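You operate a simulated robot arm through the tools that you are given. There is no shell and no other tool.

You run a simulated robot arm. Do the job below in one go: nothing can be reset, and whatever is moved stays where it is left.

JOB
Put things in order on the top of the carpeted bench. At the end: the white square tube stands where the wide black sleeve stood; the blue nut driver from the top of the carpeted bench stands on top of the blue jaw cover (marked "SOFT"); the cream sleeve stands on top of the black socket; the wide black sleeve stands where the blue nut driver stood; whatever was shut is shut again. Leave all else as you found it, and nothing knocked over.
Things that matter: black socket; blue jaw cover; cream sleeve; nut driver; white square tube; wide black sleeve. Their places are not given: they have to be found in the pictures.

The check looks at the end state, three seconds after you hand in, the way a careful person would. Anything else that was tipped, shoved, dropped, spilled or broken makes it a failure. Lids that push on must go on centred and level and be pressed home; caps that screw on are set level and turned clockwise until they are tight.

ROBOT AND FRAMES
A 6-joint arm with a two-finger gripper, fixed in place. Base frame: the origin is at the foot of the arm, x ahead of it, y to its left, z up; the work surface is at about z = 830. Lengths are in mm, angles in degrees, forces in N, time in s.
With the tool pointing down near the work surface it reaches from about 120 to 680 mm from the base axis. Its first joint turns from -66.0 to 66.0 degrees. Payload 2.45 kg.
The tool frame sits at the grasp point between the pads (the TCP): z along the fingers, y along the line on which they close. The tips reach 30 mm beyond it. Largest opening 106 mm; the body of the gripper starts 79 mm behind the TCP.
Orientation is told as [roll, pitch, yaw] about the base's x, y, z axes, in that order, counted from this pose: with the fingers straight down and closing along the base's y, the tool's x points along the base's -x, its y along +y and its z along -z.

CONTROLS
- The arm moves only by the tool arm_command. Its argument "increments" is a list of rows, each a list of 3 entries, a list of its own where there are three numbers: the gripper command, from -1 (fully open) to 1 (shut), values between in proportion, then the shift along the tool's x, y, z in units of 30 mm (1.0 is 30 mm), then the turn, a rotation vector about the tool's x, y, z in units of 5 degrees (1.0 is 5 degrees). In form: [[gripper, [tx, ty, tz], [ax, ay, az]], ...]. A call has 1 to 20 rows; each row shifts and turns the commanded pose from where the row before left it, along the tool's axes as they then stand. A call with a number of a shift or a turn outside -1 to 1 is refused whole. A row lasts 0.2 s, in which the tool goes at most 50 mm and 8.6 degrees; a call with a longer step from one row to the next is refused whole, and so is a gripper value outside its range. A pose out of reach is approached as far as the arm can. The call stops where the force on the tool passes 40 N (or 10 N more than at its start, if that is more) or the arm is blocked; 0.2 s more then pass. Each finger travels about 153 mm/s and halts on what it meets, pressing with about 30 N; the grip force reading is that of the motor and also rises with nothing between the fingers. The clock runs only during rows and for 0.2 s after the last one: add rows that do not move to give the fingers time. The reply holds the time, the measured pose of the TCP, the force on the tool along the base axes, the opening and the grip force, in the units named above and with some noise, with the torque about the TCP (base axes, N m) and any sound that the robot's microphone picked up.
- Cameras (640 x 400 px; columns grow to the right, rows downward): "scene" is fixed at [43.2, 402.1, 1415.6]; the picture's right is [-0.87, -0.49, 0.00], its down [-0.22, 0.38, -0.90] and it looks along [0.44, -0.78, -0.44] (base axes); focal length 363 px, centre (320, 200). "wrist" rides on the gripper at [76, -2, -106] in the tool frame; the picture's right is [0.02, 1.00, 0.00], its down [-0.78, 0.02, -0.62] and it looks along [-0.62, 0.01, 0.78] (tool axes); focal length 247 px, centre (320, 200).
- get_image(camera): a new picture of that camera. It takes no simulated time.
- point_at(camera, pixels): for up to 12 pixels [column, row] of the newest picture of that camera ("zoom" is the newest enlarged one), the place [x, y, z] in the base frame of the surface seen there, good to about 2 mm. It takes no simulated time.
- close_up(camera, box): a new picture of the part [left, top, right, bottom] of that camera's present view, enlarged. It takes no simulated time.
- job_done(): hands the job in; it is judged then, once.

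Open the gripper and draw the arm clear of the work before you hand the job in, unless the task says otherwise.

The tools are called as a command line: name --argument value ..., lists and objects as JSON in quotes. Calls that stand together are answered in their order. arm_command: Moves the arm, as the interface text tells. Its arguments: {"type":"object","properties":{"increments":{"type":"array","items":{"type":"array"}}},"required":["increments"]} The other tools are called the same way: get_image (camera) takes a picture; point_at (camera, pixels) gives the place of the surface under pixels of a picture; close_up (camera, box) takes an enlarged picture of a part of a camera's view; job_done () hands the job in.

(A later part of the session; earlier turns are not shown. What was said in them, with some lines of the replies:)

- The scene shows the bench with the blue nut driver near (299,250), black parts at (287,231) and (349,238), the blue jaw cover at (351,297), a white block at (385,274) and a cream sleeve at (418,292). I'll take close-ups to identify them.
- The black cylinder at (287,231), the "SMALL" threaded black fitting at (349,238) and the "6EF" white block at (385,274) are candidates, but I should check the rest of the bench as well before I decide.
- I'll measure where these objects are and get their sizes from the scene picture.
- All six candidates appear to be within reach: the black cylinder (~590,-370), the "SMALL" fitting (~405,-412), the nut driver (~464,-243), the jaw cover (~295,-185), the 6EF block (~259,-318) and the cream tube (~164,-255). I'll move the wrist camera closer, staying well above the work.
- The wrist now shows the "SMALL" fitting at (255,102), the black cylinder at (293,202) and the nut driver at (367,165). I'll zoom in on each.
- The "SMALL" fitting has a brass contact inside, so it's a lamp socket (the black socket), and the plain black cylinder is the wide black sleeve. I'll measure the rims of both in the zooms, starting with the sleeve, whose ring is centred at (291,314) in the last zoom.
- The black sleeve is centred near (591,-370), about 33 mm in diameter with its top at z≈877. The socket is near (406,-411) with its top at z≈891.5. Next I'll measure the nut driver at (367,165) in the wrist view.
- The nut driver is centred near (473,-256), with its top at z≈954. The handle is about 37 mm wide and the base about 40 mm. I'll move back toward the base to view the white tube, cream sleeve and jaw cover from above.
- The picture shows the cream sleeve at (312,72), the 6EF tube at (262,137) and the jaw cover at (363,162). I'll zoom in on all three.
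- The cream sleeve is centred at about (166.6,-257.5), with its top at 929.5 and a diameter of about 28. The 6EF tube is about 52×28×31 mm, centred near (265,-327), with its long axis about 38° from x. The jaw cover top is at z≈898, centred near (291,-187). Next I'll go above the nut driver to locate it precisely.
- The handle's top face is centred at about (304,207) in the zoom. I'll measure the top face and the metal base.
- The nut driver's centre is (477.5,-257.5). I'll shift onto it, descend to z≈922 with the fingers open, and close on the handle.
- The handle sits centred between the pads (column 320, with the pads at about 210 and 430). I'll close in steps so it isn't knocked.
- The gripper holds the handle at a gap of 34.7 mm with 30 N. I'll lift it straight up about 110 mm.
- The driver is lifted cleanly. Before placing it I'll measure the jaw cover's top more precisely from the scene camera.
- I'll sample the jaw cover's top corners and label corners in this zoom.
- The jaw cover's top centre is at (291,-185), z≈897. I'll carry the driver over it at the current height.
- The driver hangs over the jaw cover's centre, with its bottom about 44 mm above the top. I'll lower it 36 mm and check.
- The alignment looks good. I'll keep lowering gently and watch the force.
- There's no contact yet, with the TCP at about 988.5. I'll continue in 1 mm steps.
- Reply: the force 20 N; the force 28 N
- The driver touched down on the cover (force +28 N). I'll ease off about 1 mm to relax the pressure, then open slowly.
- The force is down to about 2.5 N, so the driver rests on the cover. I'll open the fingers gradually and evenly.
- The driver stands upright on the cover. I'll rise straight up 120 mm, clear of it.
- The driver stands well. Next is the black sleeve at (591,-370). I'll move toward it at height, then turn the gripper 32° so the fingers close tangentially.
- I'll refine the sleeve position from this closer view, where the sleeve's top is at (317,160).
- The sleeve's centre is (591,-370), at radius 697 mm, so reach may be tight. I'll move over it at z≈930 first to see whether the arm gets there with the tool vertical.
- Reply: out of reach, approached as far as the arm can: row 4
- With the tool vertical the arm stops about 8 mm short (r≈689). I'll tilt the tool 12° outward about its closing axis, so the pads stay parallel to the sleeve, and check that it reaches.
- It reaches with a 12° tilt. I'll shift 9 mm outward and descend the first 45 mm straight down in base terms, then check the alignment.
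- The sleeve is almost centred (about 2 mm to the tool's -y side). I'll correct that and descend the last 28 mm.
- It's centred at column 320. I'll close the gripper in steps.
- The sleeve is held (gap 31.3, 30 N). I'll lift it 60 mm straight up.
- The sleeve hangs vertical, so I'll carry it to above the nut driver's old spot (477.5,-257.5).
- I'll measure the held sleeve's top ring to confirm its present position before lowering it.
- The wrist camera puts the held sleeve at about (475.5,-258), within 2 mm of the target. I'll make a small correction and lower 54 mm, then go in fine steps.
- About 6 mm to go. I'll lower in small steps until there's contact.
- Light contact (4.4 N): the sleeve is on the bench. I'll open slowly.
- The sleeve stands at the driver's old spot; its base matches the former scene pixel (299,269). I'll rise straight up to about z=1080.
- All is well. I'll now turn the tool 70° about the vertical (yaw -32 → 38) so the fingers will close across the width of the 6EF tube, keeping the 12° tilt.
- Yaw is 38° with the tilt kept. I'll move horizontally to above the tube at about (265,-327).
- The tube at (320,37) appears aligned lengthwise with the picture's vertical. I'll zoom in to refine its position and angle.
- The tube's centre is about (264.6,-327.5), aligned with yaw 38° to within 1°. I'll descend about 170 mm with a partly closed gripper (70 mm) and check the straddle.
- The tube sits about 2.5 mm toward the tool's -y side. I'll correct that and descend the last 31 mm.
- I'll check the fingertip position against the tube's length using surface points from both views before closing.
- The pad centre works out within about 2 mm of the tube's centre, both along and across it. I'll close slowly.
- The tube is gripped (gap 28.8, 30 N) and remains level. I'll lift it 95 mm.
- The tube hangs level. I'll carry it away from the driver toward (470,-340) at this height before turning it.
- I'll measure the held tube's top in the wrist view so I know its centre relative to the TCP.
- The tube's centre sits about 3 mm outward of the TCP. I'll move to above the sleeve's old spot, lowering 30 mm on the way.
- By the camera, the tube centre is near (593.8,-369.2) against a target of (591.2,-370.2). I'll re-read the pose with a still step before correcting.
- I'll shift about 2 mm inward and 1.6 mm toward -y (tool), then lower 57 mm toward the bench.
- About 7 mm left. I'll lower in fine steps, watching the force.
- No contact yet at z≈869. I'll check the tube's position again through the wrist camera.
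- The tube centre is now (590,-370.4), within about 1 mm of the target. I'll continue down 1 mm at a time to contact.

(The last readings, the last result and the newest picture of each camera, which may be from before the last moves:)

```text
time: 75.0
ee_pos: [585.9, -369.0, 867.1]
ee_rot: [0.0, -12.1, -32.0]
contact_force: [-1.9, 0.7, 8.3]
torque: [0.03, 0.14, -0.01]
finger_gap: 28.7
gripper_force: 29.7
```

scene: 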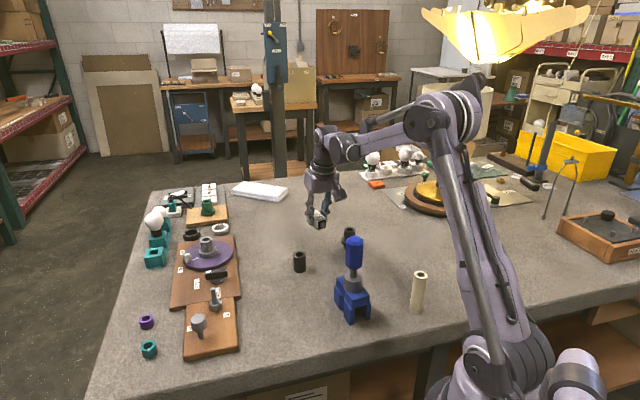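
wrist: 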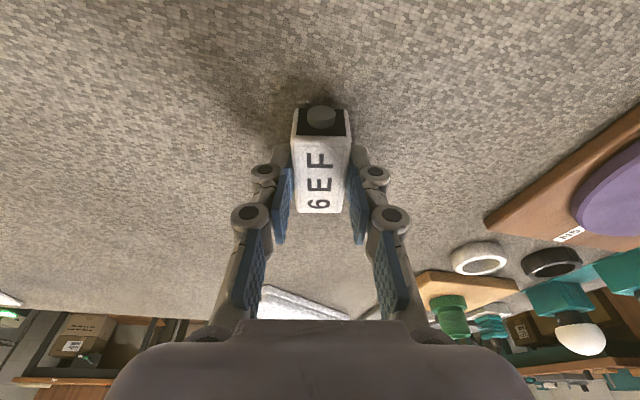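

Contact (8 N): the tube rests on the bench. I'll open slowly, to 70 mm.

arm_command --increments '[[0.43, [0, 0, 0], [0, 0, 0]], [0.38, [0, 0, 0], [0, 0, 0]], [0.3, [0, 0, 0], [0, 0, 0]], [0.1, [0, 0, 0], [0, 0, 0]], [-0.2, [0, 0, 0], [0, 0, 0]], [-0.5, [0, 0, 0], [0, 0, 0]], [-0.5, [0, 0, 0], [0, 0, 0]]]'

get_image --camera "wrist"

close_up --camera "scene" --box '[250, 190, 330, 260]'

```text
time: 76.6
ee_pos: [586.9, -369.2, 867.7]
ee_rot: [0.1, -12.2, -32.0]
contact_force: [0.2, -0.9, 0.1]
torque: [-0.02, -0.02, -0.01]
finger_gap: 79.7
gripper_force: 0.1
```

```text
taken
```

wrist: 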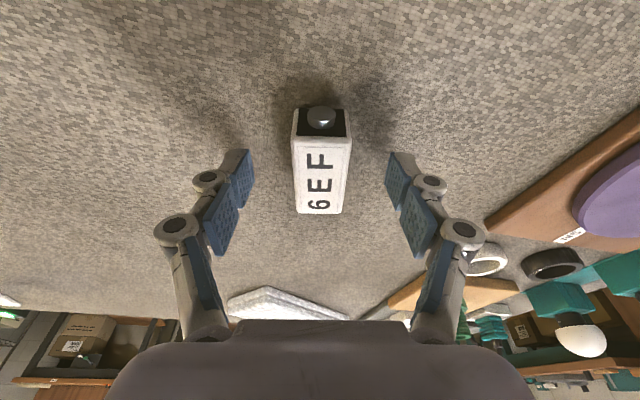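

```text
5.71 times, centred on (290, 225) of scene
```

zoom: 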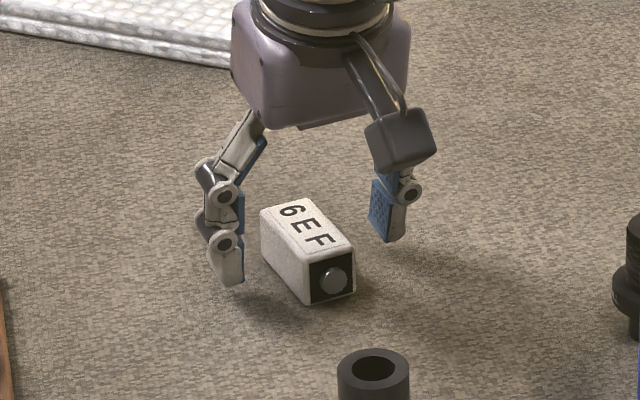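

The tube rests level with its label up, as it was found. I'll rise straight up 60 mm, draw inward, and bring the tool back to vertical.

arm_command --increments '[[-0.5, [-0.104, 0, -0.489], [0, 0, 0]], [-0.5, [-0.104, 0, -0.489], [0, 0, 0]], [-0.5, [-0.104, 0, -0.489], [0, 0, 0]], [-0.5, [-0.104, 0, -0.489], [0, 0, 0]], [-0.5, [0.611, 0, -0.13], [0, 0, 0]], [-0.5, [0.611, 0, -0.13], [0, 0, 0]], [-0.5, [0.611, 0, -0.13], [0, 0, 0]], [-0.5, [0.611, 0, -0.13], [0, 0, 0]], [-0.5, [0.611, 0, -0.13], [0, 0, 0]], [-0.5, [0.611, 0, -0.13], [0, 0, 0]], [-0.5, [0.611, 0, -0.13], [0, 0, 0]], [-0.5, [0.611, 0, -0.13], [0, 0, 0]], [-0.5, [0, 0, 0], [0, 0.6, 0]], [-0.5, [0, 0, 0], [0, 0.6, 0]], [-0.5, [0, 0, 0], [0, 0.6, 0]], [-0.5, [0, 0, 0], [0, 0.6, 0]], [-0.5, [0, 0, 0], [0, 0, 0]]]'

get_image --camera "scene"

```text
time: 80.2
ee_pos: [459.0, -289.3, 927.6]
ee_rot: [0.1, -0.1, -32.0]
contact_force: [-0.2, 0.4, -0.2]
torque: [0.01, 0.0, 0.0]
finger_gap: 79.6
gripper_force: 0.1
```

```text
taken
```

scene: 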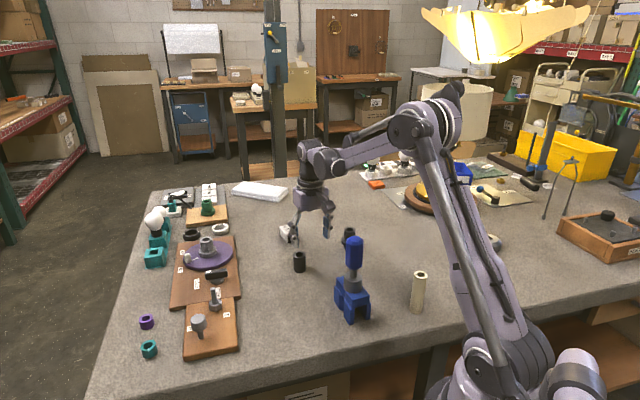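

Everything is standing. I'll rise to about z=1075 and travel above the cream sleeve at (166.6,-257.5).

arm_command --increments '[[-0.5, [0, 0, -0.82], [0, 0, 0]], [-0.5, [0, 0, -0.82], [0, 0, 0]], [-0.5, [0, 0, -0.82], [0, 0, 0]], [-0.5, [0, 0, -0.82], [0, 0, 0]], [-0.5, [0, 0, -0.82], [0, 0, 0]], [-0.5, [0, 0, -0.82], [0, 0, 0]], [-0.5, [0.679, -0.328, 0], [0, 0, 0]], [-0.5, [0.679, -0.328, 0], [0, 0, 0]], [-0.5, [0.679, -0.328, 0], [0, 0, 0]], [-0.5, [0.679, -0.328, 0], [0, 0, 0]], [-0.5, [0.679, -0.328, 0], [0, 0, 0]], [-0.5, [0.679, -0.328, 0], [0, 0, 0]], [-0.5, [0.679, -0.328, 0], [0, 0, 0]], [-0.5, [0.679, -0.328, 0], [0, 0, 0]], [-0.5, [0.679, -0.328, 0], [0, 0, 0]], [-0.5, [0.679, -0.328, 0], [0, 0, 0]], [-0.5, [0.679, -0.328, 0], [0, 0, 0]], [-0.5, [0.679, -0.328, 0], [0, 0, 0]], [-0.5, [0.679, -0.328, 0], [0, 0, 0]], [-0.5, [0, 0, 0], [0, 0, 0]]]'

get_image --camera "wrist"

get_image --camera "scene"

```text
time: 84.4
ee_pos: [168.6, -258.0, 1074.8]
ee_rot: [0.0, -0.1, -31.9]
contact_force: [0.6, 0.5, -0.5]
torque: [-0.02, -0.07, -0.01]
finger_gap: 79.9
gripper_force: 0.1
```

```text
taken
```

wrist: 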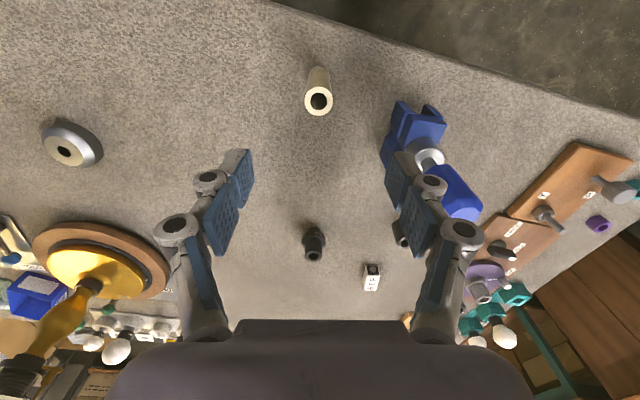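

```text
taken
```

scene: 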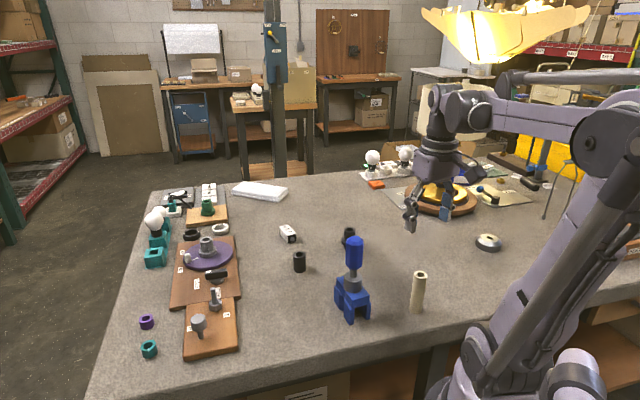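

The cream sleeve's top is at (319,98) in the wrist view. I'll zoom in to refine its centre.

close_up --camera "wrist" --box '[285, 55, 355, 125]'

point_at --camera "wrist" --pixels '[[307, 99], [331, 99], [319, 87], [319, 112], [310, 108], [328, 108], [310, 91], [328, 91]]'

```text
5.71 times, centred on (320, 90) of wrist
```

zoom: 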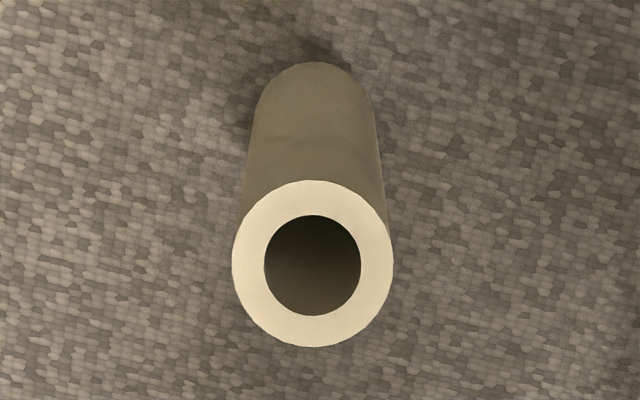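

```text
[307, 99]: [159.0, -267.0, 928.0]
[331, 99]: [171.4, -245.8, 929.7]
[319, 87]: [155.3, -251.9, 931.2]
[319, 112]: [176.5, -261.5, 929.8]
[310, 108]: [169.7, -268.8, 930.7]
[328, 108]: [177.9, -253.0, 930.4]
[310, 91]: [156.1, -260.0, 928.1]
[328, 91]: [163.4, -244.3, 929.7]
```

The cream sleeve's centre is (167.2,-257.4). I'll make a small correction and descend halfway, then check.

arm_command --increments '[[-0.5, [0.045, -0.015, 0.5], [0, 0, 0]], [-0.5, [0, 0, 0.75], [0, 0, 0]], [-0.5, [0, 0, 0.75], [0, 0, 0]], [-0.5, [0, 0, 0.75], [0, 0, 0]], [-0.5, [0, 0, 0.5], [0, 0, 0]], [-0.5, [0, 0, 0], [0, 0, 0]]]'

get_image --camera "wrist"

close_up --camera "scene" --box '[350, 190, 470, 320]'

```text
time: 85.8
ee_pos: [163.9, -257.1, 978.2]
ee_rot: [0.0, -0.1, -31.9]
contact_force: [0.9, 0.9, -0.3]
torque: [0.01, 0.01, 0.02]
finger_gap: 79.6
gripper_force: 0.1
```

```text
taken
```

wrist: 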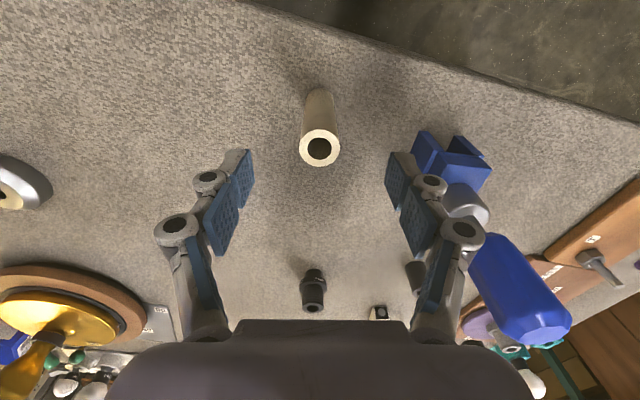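

```text
3.08 times, centred on (410, 255) of scene
```

zoom: 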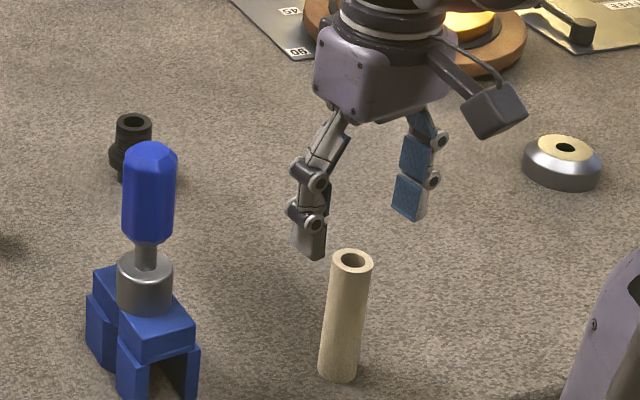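

It's well centred across the fingers and about 2 mm outward of the TCP. I'll shift 2 mm and descend to z≈895.

arm_command --increments '[[-0.5, [-0.067, 0, 0.3], [0, 0, 0]], [-0.5, [0, 0, 0.7], [0, 0, 0]], [-0.5, [0, 0, 0.7], [0, 0, 0]], [-0.5, [0, 0, 0.7], [0, 0, 0]], [-0.5, [0, 0, 0.37], [0, 0, 0]], [-0.5, [0, 0, 0], [0, 0, 0]]]'

get_image --camera "wrist"

close_up --camera "scene" --box '[350, 190, 470, 320]'

```text
time: 87.2
ee_pos: [169.0, -258.2, 893.8]
ee_rot: [0.0, -0.2, -32.0]
contact_force: [-0.3, -0.5, 0.4]
torque: [-0.02, 0.03, 0.01]
finger_gap: 79.6
gripper_force: 0.1
```

```text
taken
```

wrist: 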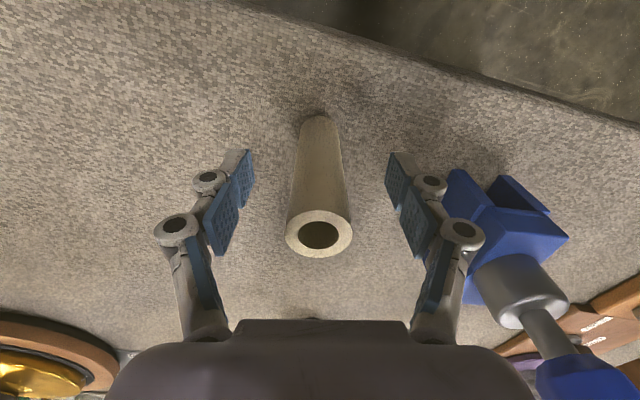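

```text
3.08 times, centred on (410, 255) of scene
```

zoom: 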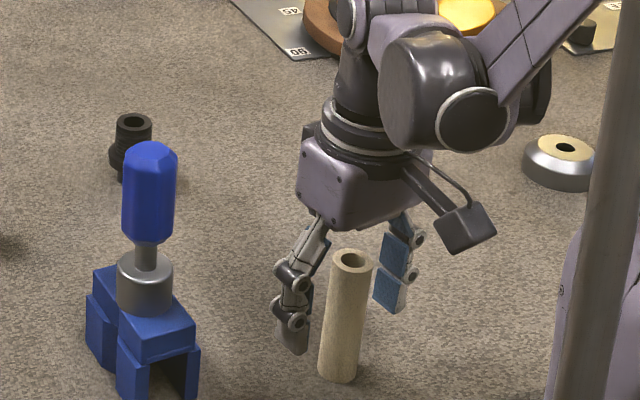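

The cream sleeve is centred between the pads, so I'll close slowly.

arm_command --increments '[[-0.1, [0, 0, 0], [0, 0, 0]], [0.2, [0, 0, 0], [0, 0, 0]], [0.33, [0, 0, 0], [0, 0, 0]], [0.39, [0, 0, 0], [0, 0, 0]], [0.43, [0, 0, 0], [0, 0, 0]], [0.46, [0, 0, 0], [0, 0, 0]], [0.5, [0, 0, 0], [0, 0, 0]], [0.6, [0, 0, 0], [0, 0, 0]], [1, [0, 0, 0], [0, 0, 0]], [1, [0, 0, 0], [0, 0, 0]]]'

get_image --camera "wrist"

```text
time: 89.4
ee_pos: [167.7, -258.0, 894.0]
ee_rot: [-0.1, -0.1, -32.0]
contact_force: [-1.3, 0.3, 0.8]
torque: [0.02, 0.04, -0.02]
finger_gap: 26.6
gripper_force: 30.5
```

```text
taken
```

wrist: 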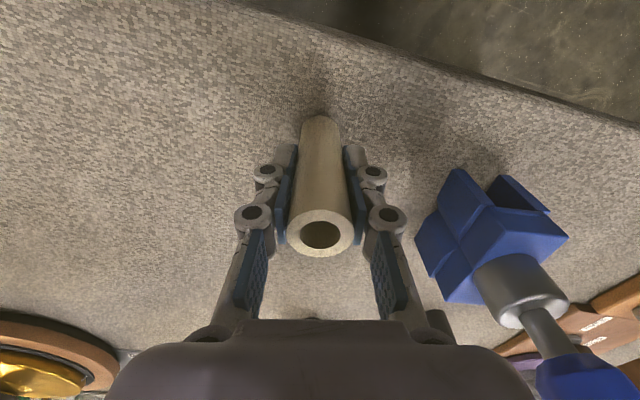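

It's gripped (gap 26.6, 30 N). I'll lift it straight up about 117 mm.

arm_command --increments '[[1, [0, 0, -0.2], [0, 0, 0]], [1, [0, 0, -0.5], [0, 0, 0]], [1, [0, 0, -0.8], [0, 0, 0]], [1, [0, 0, -0.8], [0, 0, 0]], [1, [0, 0, -0.8], [0, 0, 0]], [1, [0, 0, -0.8], [0, 0, 0]], [1, [0, 0, 0], [0, 0, 0]]]'

get_image --camera "wrist"

get_image --camera "scene"

```text
time: 91.0
ee_pos: [167.5, -258.3, 1011.3]
ee_rot: [0.0, -0.3, -31.9]
contact_force: [0.2, 0.4, -0.8]
torque: [-0.01, 0.02, -0.01]
finger_gap: 26.7
gripper_force: 29.3
```

```text
taken
```

wrist: 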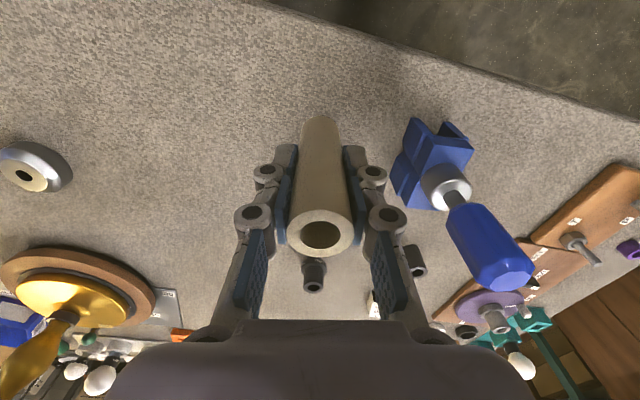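

```text
taken
```

scene: 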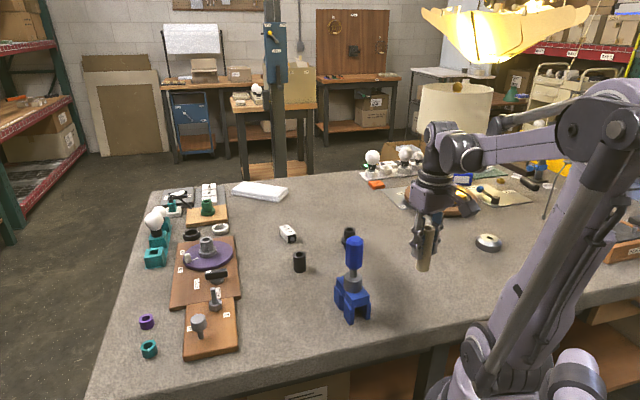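

The cream sleeve hangs vertical. I'll carry it to a spot beside the socket (offset 80 mm sideways), where the wrist camera can see the socket clearly.

arm_command --increments '[[1, [-0.33, 0.087, 0], [0, 0, 0]], [1, [-0.652, 0.172, 0], [0, 0, 0]], [1, [-0.652, 0.172, 0], [0, 0, 0]], [1, [-0.652, 0.172, 0], [0, 0, 0]], [1, [-0.652, 0.172, 0], [0, 0, 0]], [1, [-0.652, 0.172, 0], [0, 0, 0]], [1, [-0.652, 0.172, 0], [0, 0, 0]], [1, [-0.652, 0.172, 0], [0, 0, 0]], [1, [-0.652, 0.172, 0], [0, 0, 0]], [1, [-0.652, 0.172, 0], [0, 0, 0]], [1, [-0.652, 0.172, 0], [0, 0, 0]], [1, [-0.652, 0.172, 0], [0, 0, 0]], [1, [-0.652, 0.172, 0], [0, 0, 0]], [1, [-0.652, 0.172, 0], [0, 0, 0]], [1, [-0.652, 0.172, 0], [0, 0, 0]], [1, [0, 0, 0], [0, 0, 0]], [1, [0, 0, 0], [0, 0, 0]]]'

get_image --camera "wrist"

```text
time: 94.6
ee_pos: [449.5, -346.3, 1012.4]
ee_rot: [0.0, 0.0, -32.0]
contact_force: [0.6, -0.1, -0.7]
torque: [0.03, 0.03, -0.05]
finger_gap: 26.6
gripper_force: 30.3
```

```text
taken
```

wrist: 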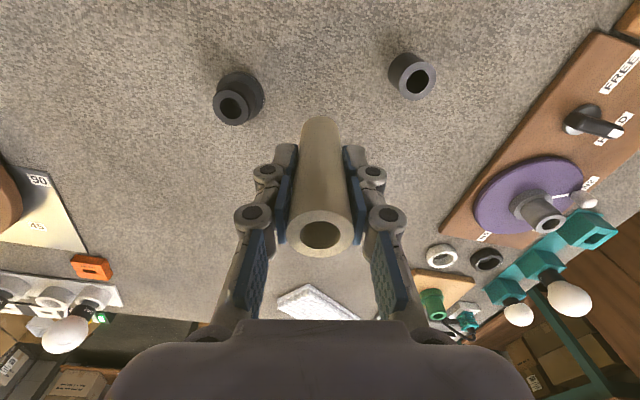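

The socket is clearly visible at (235,103). I'll zoom in and measure its top ring, along with the held cream sleeve's ring.

close_up --camera "wrist" --box '[205, 65, 270, 130]'

point_at --camera "wrist" --pixels '[[217, 107], [246, 107], [231, 93], [231, 121], [221, 117], [241, 117], [221, 97], [241, 97]]'

point_at --camera "wrist" --pixels '[[293, 232], [348, 232], [320, 214], [320, 252], [300, 247], [341, 247], [300, 219], [341, 219]]'

```text
6.15 times, centred on (238, 98) of wrist
```

zoom: 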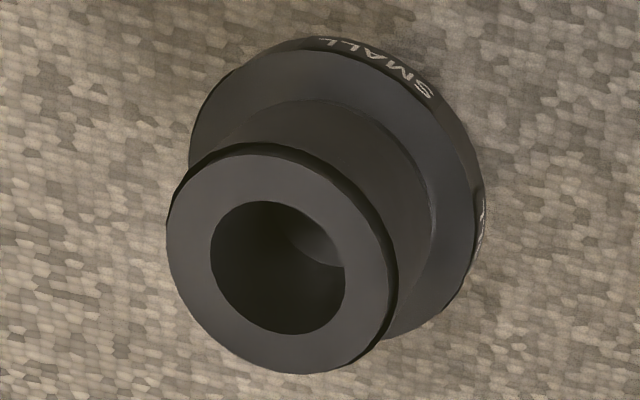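

```text
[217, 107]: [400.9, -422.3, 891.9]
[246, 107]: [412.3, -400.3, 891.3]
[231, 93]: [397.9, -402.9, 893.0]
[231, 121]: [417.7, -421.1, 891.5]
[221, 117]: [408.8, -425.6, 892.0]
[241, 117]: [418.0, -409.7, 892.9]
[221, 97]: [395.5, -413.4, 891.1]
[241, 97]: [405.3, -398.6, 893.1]
```

```text
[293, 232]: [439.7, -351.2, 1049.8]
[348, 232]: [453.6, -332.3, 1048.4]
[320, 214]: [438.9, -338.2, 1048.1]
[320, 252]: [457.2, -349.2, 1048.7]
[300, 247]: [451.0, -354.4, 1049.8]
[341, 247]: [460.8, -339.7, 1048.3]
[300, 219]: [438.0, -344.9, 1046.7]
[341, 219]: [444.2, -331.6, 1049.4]
```

The socket's centre is about (407.3,-412.2) and the held sleeve's is about (448,-344), so I'll move sideways by (-40.8,-68.4), keeping the height.

arm_command --increments '[[1, [-0.011, -0.3, 0], [0, 0, 0]], [1, [-0.011, -0.5, 0], [0, 0, 0]], [1, [-0.011, -0.6, 0], [0, 0, 0]], [1, [-0.011, -0.6, 0], [0, 0, 0]], [1, [-0.011, -0.45, 0], [0, 0, 0]], [1, [0, -0.205, 0], [0, 0, 0]], [1, [0, 0, 0], [0, 0, 0]], [1, [0, 0, 0], [0, 0, 0]]]'

get_image --camera "wrist"

close_up --camera "scene" --box '[310, 170, 390, 260]'

```text
time: 96.4
ee_pos: [406.6, -412.0, 1011.8]
ee_rot: [0.0, -0.1, -32.0]
contact_force: [0.2, -0.1, -0.7]
torque: [0.0, 0.0, 0.02]
finger_gap: 26.1
gripper_force: 30.1
```

```text
taken
```

wrist: 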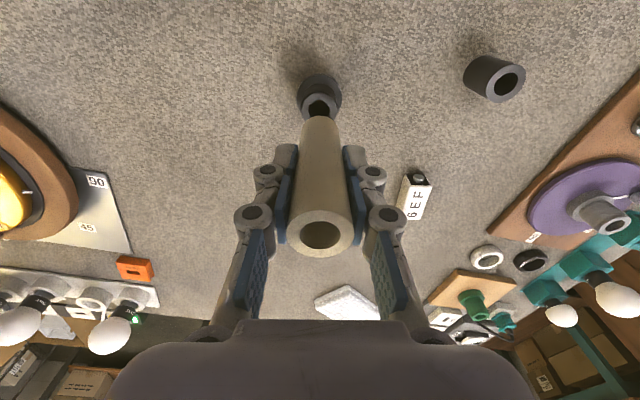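

```text
4.44 times, centred on (350, 215) of scene
```

zoom: 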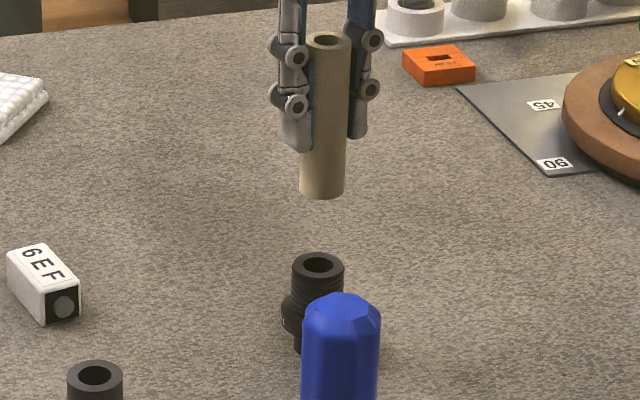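

I'll zoom in on the wrist view to compare the socket's ring position with the expected spot under the sleeve.

close_up --camera "wrist" --box '[280, 65, 360, 145]'

point_at --camera "wrist" --pixels '[[304, 108], [335, 108], [319, 94], [308, 98], [331, 98], [306, 103], [333, 103]]'

close_up --camera "scene" --box '[325, 195, 375, 245]'

```text
5.00 times, centred on (320, 105) of wrist
```

zoom: 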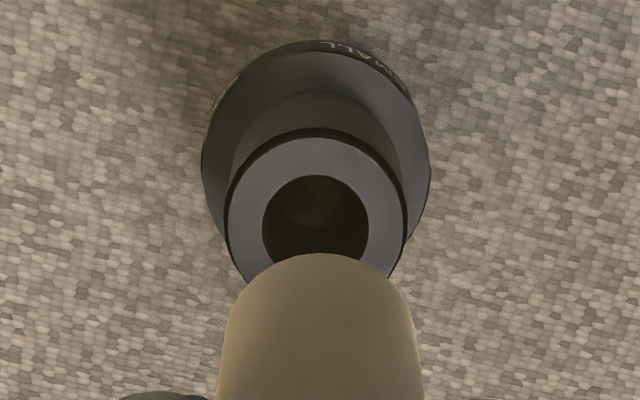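

```text
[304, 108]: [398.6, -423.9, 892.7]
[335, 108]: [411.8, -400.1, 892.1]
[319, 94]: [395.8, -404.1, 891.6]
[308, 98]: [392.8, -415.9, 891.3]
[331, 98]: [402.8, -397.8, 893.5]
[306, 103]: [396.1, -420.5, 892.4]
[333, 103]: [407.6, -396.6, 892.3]
```

```text
8.00 times, centred on (350, 220) of scene
```

zoom: 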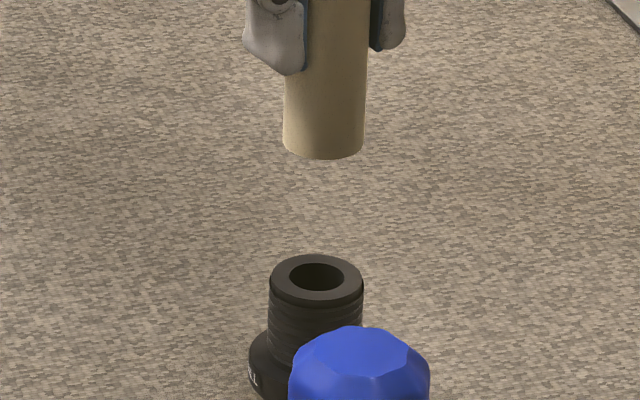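

Alignment agrees to within about 2 mm in both views. I'll lower 46 mm to leave roughly an 8–9 mm gap and inspect again.

arm_command --increments '[[1, [0, -0.01, 0.3], [0, 0, 0]], [1, [0, 0, 0.4], [0, 0, 0]], [1, [0, 0, 0.4], [0, 0, 0]], [1, [0, 0, 0.3], [0, 0, 0]], [1, [0, 0, 0.13], [0, 0, 0]], [1, [0, 0, 0], [0, 0, 0]]]'

close_up --camera "wrist" --box '[280, 85, 360, 155]'

close_up --camera "scene" --box '[325, 205, 375, 245]'

```text
time: 97.8
ee_pos: [407.6, -412.9, 963.5]
ee_rot: [0.1, -0.1, -32.0]
contact_force: [-0.7, 0.2, -0.9]
torque: [0.02, 0.01, 0.02]
finger_gap: 26.3
gripper_force: 29.9
```

```text
5.71 times, centred on (320, 120) of wrist
```

zoom: 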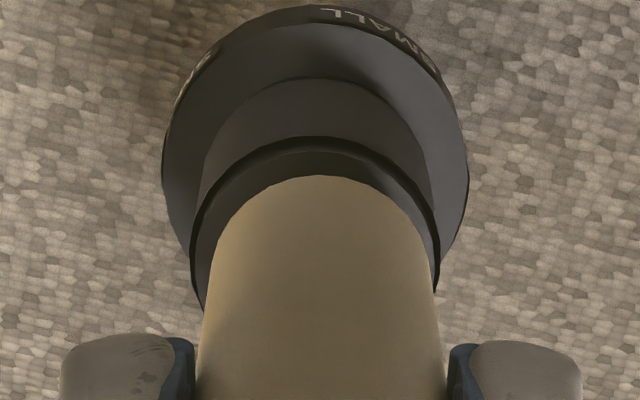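

```text
10.00 times, centred on (350, 225) of scene
```

zoom: 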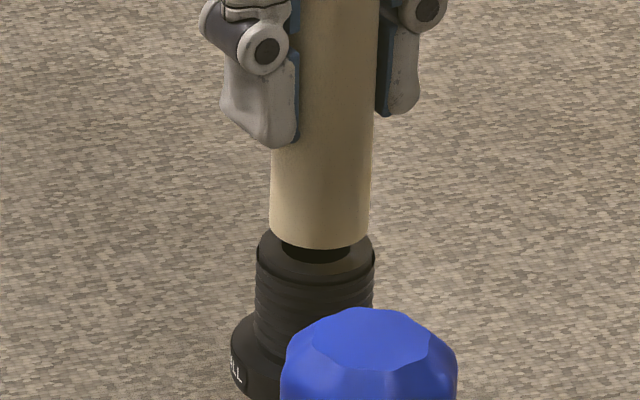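

The wrist view suggests the sleeve is about 2.3 mm too far inward and 0.7 mm too far to +y. I'll shift it and look again.

arm_command --increments '[[1, [-0.07, -0.022, 0], [0, 0, 0]], [1, [0, 0, 0], [0, 0, 0]], [1, [0, 0, 0], [0, 0, 0]]]'

close_up --camera "wrist" --box '[290, 90, 350, 140]'

close_up --camera "scene" --box '[333, 210, 368, 240]'

```text
time: 98.6
ee_pos: [408.8, -415.8, 964.6]
ee_rot: [0.0, -0.2, -32.0]
contact_force: [-0.3, -0.2, -0.2]
torque: [0.01, 0.02, -0.01]
finger_gap: 26.2
gripper_force: 30.1
```

```text
8.00 times, centred on (320, 115) of wrist
```

zoom: 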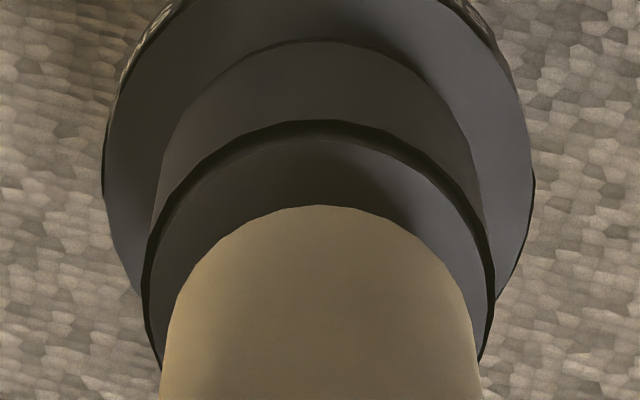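

```text
13.33 times, centred on (350, 225) of scene
```

zoom: 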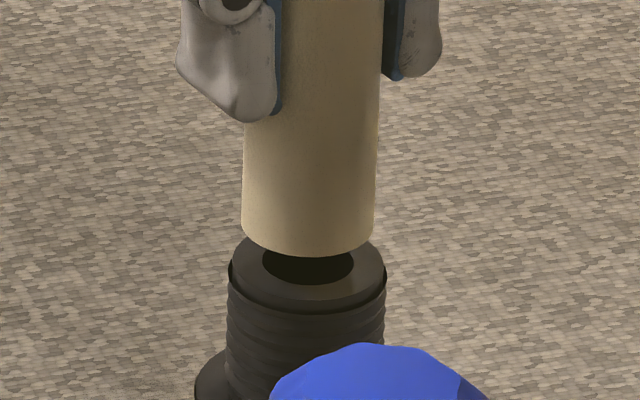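

It's now aligned side to side in both views. I'll ease 1 mm inward and lower another 5.5 mm for a closer look.

arm_command --increments '[[1, [0.033, 0, 0.08], [0, 0, 0]], [1, [0, 0, 0.1], [0, 0, 0]], [1, [0, 0, 0], [0, 0, 0]], [1, [0, 0, 0], [0, 0, 0]]]'

close_up --camera "wrist" --box '[290, 90, 350, 140]'

close_up --camera "scene" --box '[333, 210, 368, 240]'

```text
time: 99.6
ee_pos: [408.0, -415.3, 961.1]
ee_rot: [-0.1, -0.2, -32.1]
contact_force: [0.0, -0.1, 0.5]
torque: [0.04, -0.01, 0.02]
finger_gap: 26.3
gripper_force: 30.0
```

```text
8.00 times, centred on (320, 115) of wrist
```

zoom: 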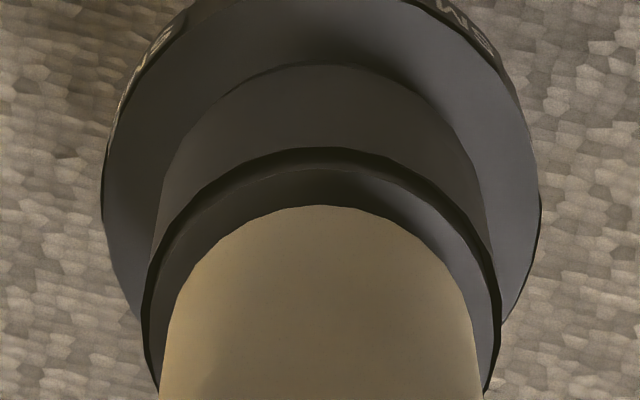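

```text
13.33 times, centred on (350, 225) of scene
```

zoom: 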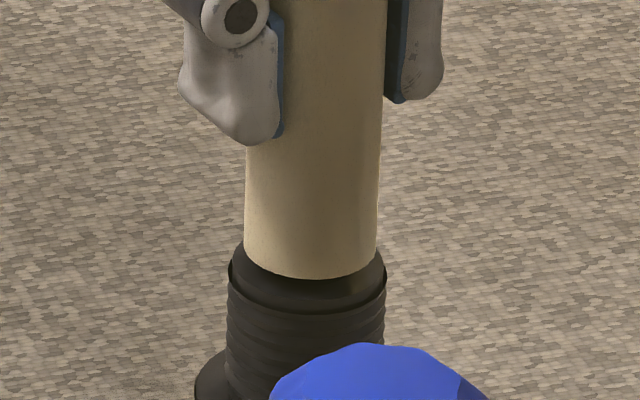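

The sleeve is now concentric with the socket's ring within about 1 mm. I'll lower in 1 mm steps to contact.

arm_command --increments '[[1, [0, 0, 0.05], [0, 0, 0]], [1, [0, 0, 0], [0, 0, 0]]]'

arm_command --increments '[[1, [0, 0, 0.033], [0, 0, 0]], [1, [0, 0, 0], [0, 0, 0]]]'

arm_command --increments '[[1, [0, 0, 0.025], [0, 0, 0]], [1, [0, 0, 0], [0, 0, 0]]]'

```text
time: 100.2
ee_pos: [406.8, -415.7, 958.1]
ee_rot: [0.0, -0.1, -32.0]
contact_force: [0.3, -0.3, -0.4]
torque: [0.01, 0.01, 0.04]
finger_gap: 26.0
gripper_force: 29.9
```

```text
time: 100.8
ee_pos: [408.6, -415.3, 957.4]
ee_rot: [0.0, 0.0, -32.0]
contact_force: [0.9, 1.1, -1.0]
torque: [0.02, 0.01, 0.01]
finger_gap: 25.9
gripper_force: 30.0
```

```text
time: 101.4
ee_pos: [407.5, -414.2, 957.6]
ee_rot: [-0.1, -0.2, -31.9]
contact_force: [-0.2, -0.7, 0.0]
torque: [0.0, -0.01, -0.02]
finger_gap: 26.1
gripper_force: 29.3
```

No contact yet, so I'll continue in small steps.

arm_command --increments '[[1, [0, 0, 0.02], [0, 0, 0]], [1, [0, 0, 0], [0, 0, 0]]]'

arm_command --increments '[[1, [0, 0, 0.02], [0, 0, 0]], [1, [0, 0, 0], [0, 0, 0]]]'

close_up --camera "scene" --box '[333, 210, 368, 240]'

```text
time: 102.0
ee_pos: [408.2, -414.5, 956.5]
ee_rot: [0.1, -0.1, -32.0]
contact_force: [-1.1, 0.1, -0.9]
torque: [0.0, 0.03, 0.0]
finger_gap: 26.1
gripper_force: 29.7
```

```text
time: 102.6
ee_pos: [407.8, -414.5, 957.6]
ee_rot: [0.0, 0.0, -32.0]
contact_force: [1.7, -0.1, 10.4]
torque: [-0.06, -0.08, 0.07]
finger_gap: 26.3
gripper_force: 29.5
```

```text
13.33 times, centred on (350, 225) of scene
```

zoom: 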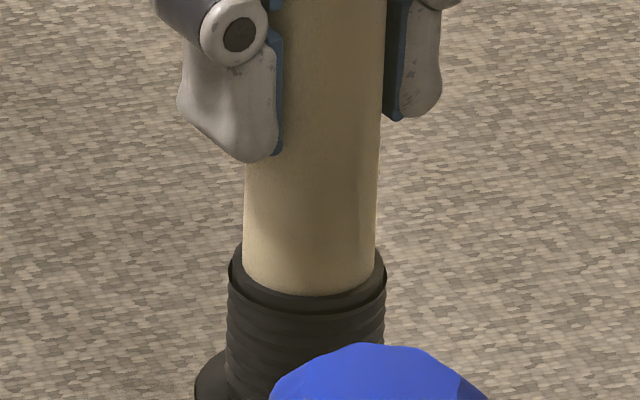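

Contact (10 N), and the sleeve sits concentric on the socket's ring. I'll relax the pressure a little and open slowly.

arm_command --increments '[[1, [0, 0, -0.012], [0, 0, 0]], [1, [0, 0, 0], [0, 0, 0]]]'

arm_command --increments '[[0.49, [0, 0, 0], [0, 0, 0]], [0.45, [0, 0, 0], [0, 0, 0]], [0.4, [0, 0, 0], [0, 0, 0]], [0.3, [0, 0, 0], [0, 0, 0]], [0.1, [0, 0, 0], [0, 0, 0]], [-0.2, [0, 0, 0], [0, 0, 0]], [-0.5, [0, 0, 0], [0, 0, 0]], [-0.5, [0, 0, 0], [0, 0, 0]]]'

get_image --camera "wrist"

close_up --camera "scene" --box '[310, 170, 390, 260]'

```text
time: 103.2
ee_pos: [407.3, -414.2, 956.6]
ee_rot: [0.0, -0.1, -32.0]
contact_force: [0.4, -0.4, 3.2]
torque: [-0.08, -0.1, -0.01]
finger_gap: 25.8
gripper_force: 30.0
```

```text
time: 105.0
ee_pos: [408.8, -414.1, 955.2]
ee_rot: [0.0, -0.2, -32.0]
contact_force: [0.3, -0.4, 0.3]
torque: [0.01, 0.01, 0.0]
finger_gap: 79.3
gripper_force: 0.1
```

```text
taken
```

wrist: 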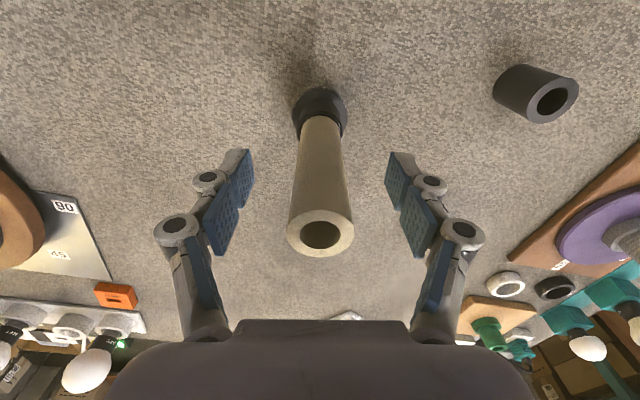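

```text
4.44 times, centred on (350, 215) of scene
```

zoom: 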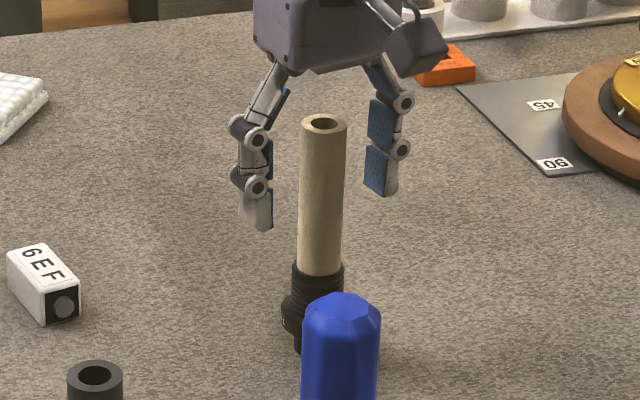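

The cream sleeve stands on the socket. I'll rise straight up about 140 mm, clear of it.

arm_command --increments '[[-0.5, [0, 0, -0.3], [0, 0, 0]], [-0.5, [0, 0, -0.6], [0, 0, 0]], [-0.5, [0, 0, -0.7], [0, 0, 0]], [-0.5, [0, 0, -0.75], [0, 0, 0]], [-0.5, [0, 0, -0.75], [0, 0, 0]], [-0.5, [0, 0, -0.75], [0, 0, 0]], [-0.5, [0, 0, -0.75], [0, 0, 0]], [-0.5, [0, 0, -0.2], [0, 0, 0]], [-0.5, [0, 0, 0], [0, 0, 0]]]'

get_image --camera "wrist"

get_image --camera "scene"

```text
time: 107.0
ee_pos: [407.9, -415.5, 1100.5]
ee_rot: [0.0, -0.1, -32.0]
contact_force: [0.4, 0.8, -0.5]
torque: [0.02, -0.02, 0.02]
finger_gap: 79.5
gripper_force: 0.1
```

```text
taken
```

wrist: 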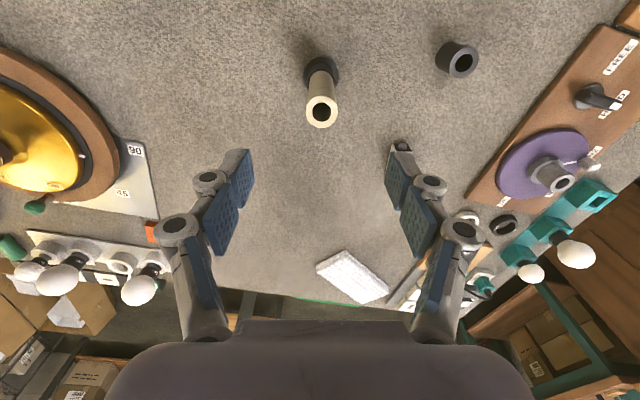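

```text
taken
```

scene: 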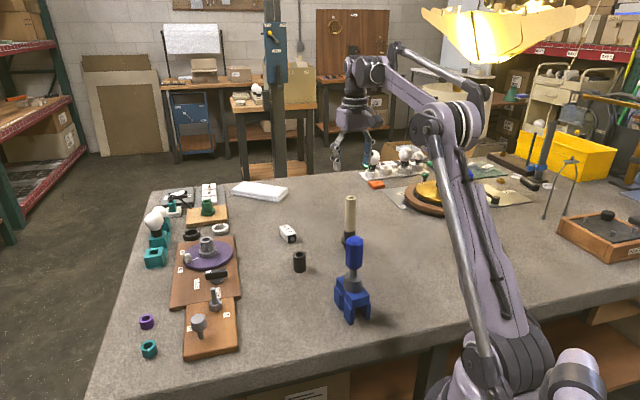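

Everything stands as intended. I'll raise the arm and draw it back over the starting area, then make the last checks.

arm_command --increments '[[-0.5, [0, 0, -0.8], [0, 0, 0]], [-0.5, [0, 0, -0.8], [0, 0, 0]], [-0.5, [0, 0, -0.8], [0, 0, 0]], [-1, [0, 0, -0.8], [0, 0, 0]], [-1, [0, 0, -0.8], [0, 0, 0]], [-1, [0.634, 0.212, 0], [0, 0, 0]], [-1, [0.634, 0.212, 0], [0, 0, 0]], [-1, [0.634, 0.212, 0], [0, 0, 0]], [-1, [0.634, 0.212, 0], [0, 0, 0]], [-1, [0.634, 0.212, 0], [0, 0, 0]], [-1, [0.634, 0.212, 0], [0, 0, 0]], [-1, [0.634, 0.212, 0], [0, 0, 0]], [-1, [0.634, 0.212, 0], [0, 0, 0]], [-1, [0.634, 0.212, 0], [0, 0, 0]], [-1, [0.634, 0.212, 0], [0, 0, 0]], [-1, [0.634, 0.212, 0], [0, 0, 0]], [-1, [0.634, 0.212, 0], [0, 0, 0]], [-1, [0, 0, 0], [0, 0, 0]]]'

get_image --camera "scene"

close_up --camera "scene" --box '[260, 180, 420, 330]'

get_image --camera "wrist"

```text
time: 110.8
ee_pos: [250.7, -223.5, 1178.8]
ee_rot: [0.0, -0.1, -32.0]
contact_force: [0.1, -0.3, 0.5]
torque: [0.01, -0.01, -0.01]
finger_gap: 105.9
gripper_force: 0.0
out of reach, approached as far as the arm can: row 4, 5
```

```text
taken
```

scene: 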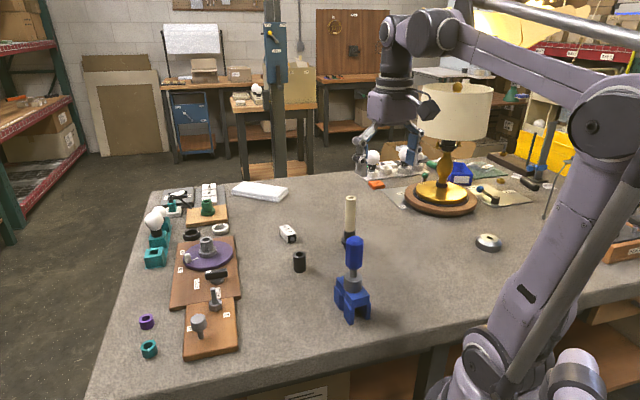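

```text
2.67 times, centred on (340, 255) of scene
```

zoom: 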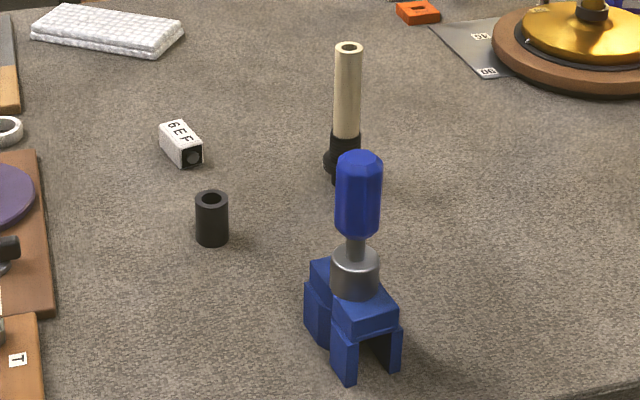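

```text
taken
```

wrist: 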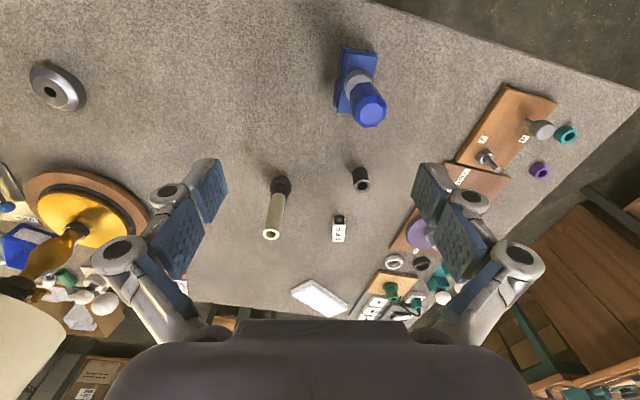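

The arm is clear with the gripper open. The driver stands on the jaw cover, the cream sleeve on the socket, the black sleeve on the driver's old spot (scene 299,262), and the 6EF tube on the black sleeve's old spot (scene 288,235). Nothing else has moved, so I'm handing the job in.

job_done

```text
The job is handed in.
```

I moved all four items to their places and handed the job in. The last pictures show everything standing and nothing else on the bench disturbed. The check's result hasn't come back to me.

- **Blue nut driver:** it stands upright near the centre of the blue "SOFT" jaw cover.
- **Wide black sleeve:** it stands where the nut driver was, within about 2 mm.
- **White square tube:** it is where the black sleeve was, within about 1 mm. It was lying on its side with the "6EF" label up when I found it, and I set it down the same way. It is turned about 70° from its original direction, so that the arm could reach that spot.
- **Cream sleeve:** it stands on the black socket, centred on its ring to within about 1 mm.

The parts weren't labelled by name, so two of these were my judgement. I took the black fitting marked "SMALL" as the socket, because it has a brass contact inside, and the plain black cylinder as the wide black sleeve.

I opened nothing, so nothing needed shutting again. The gripper is open and the arm is clear of the work.
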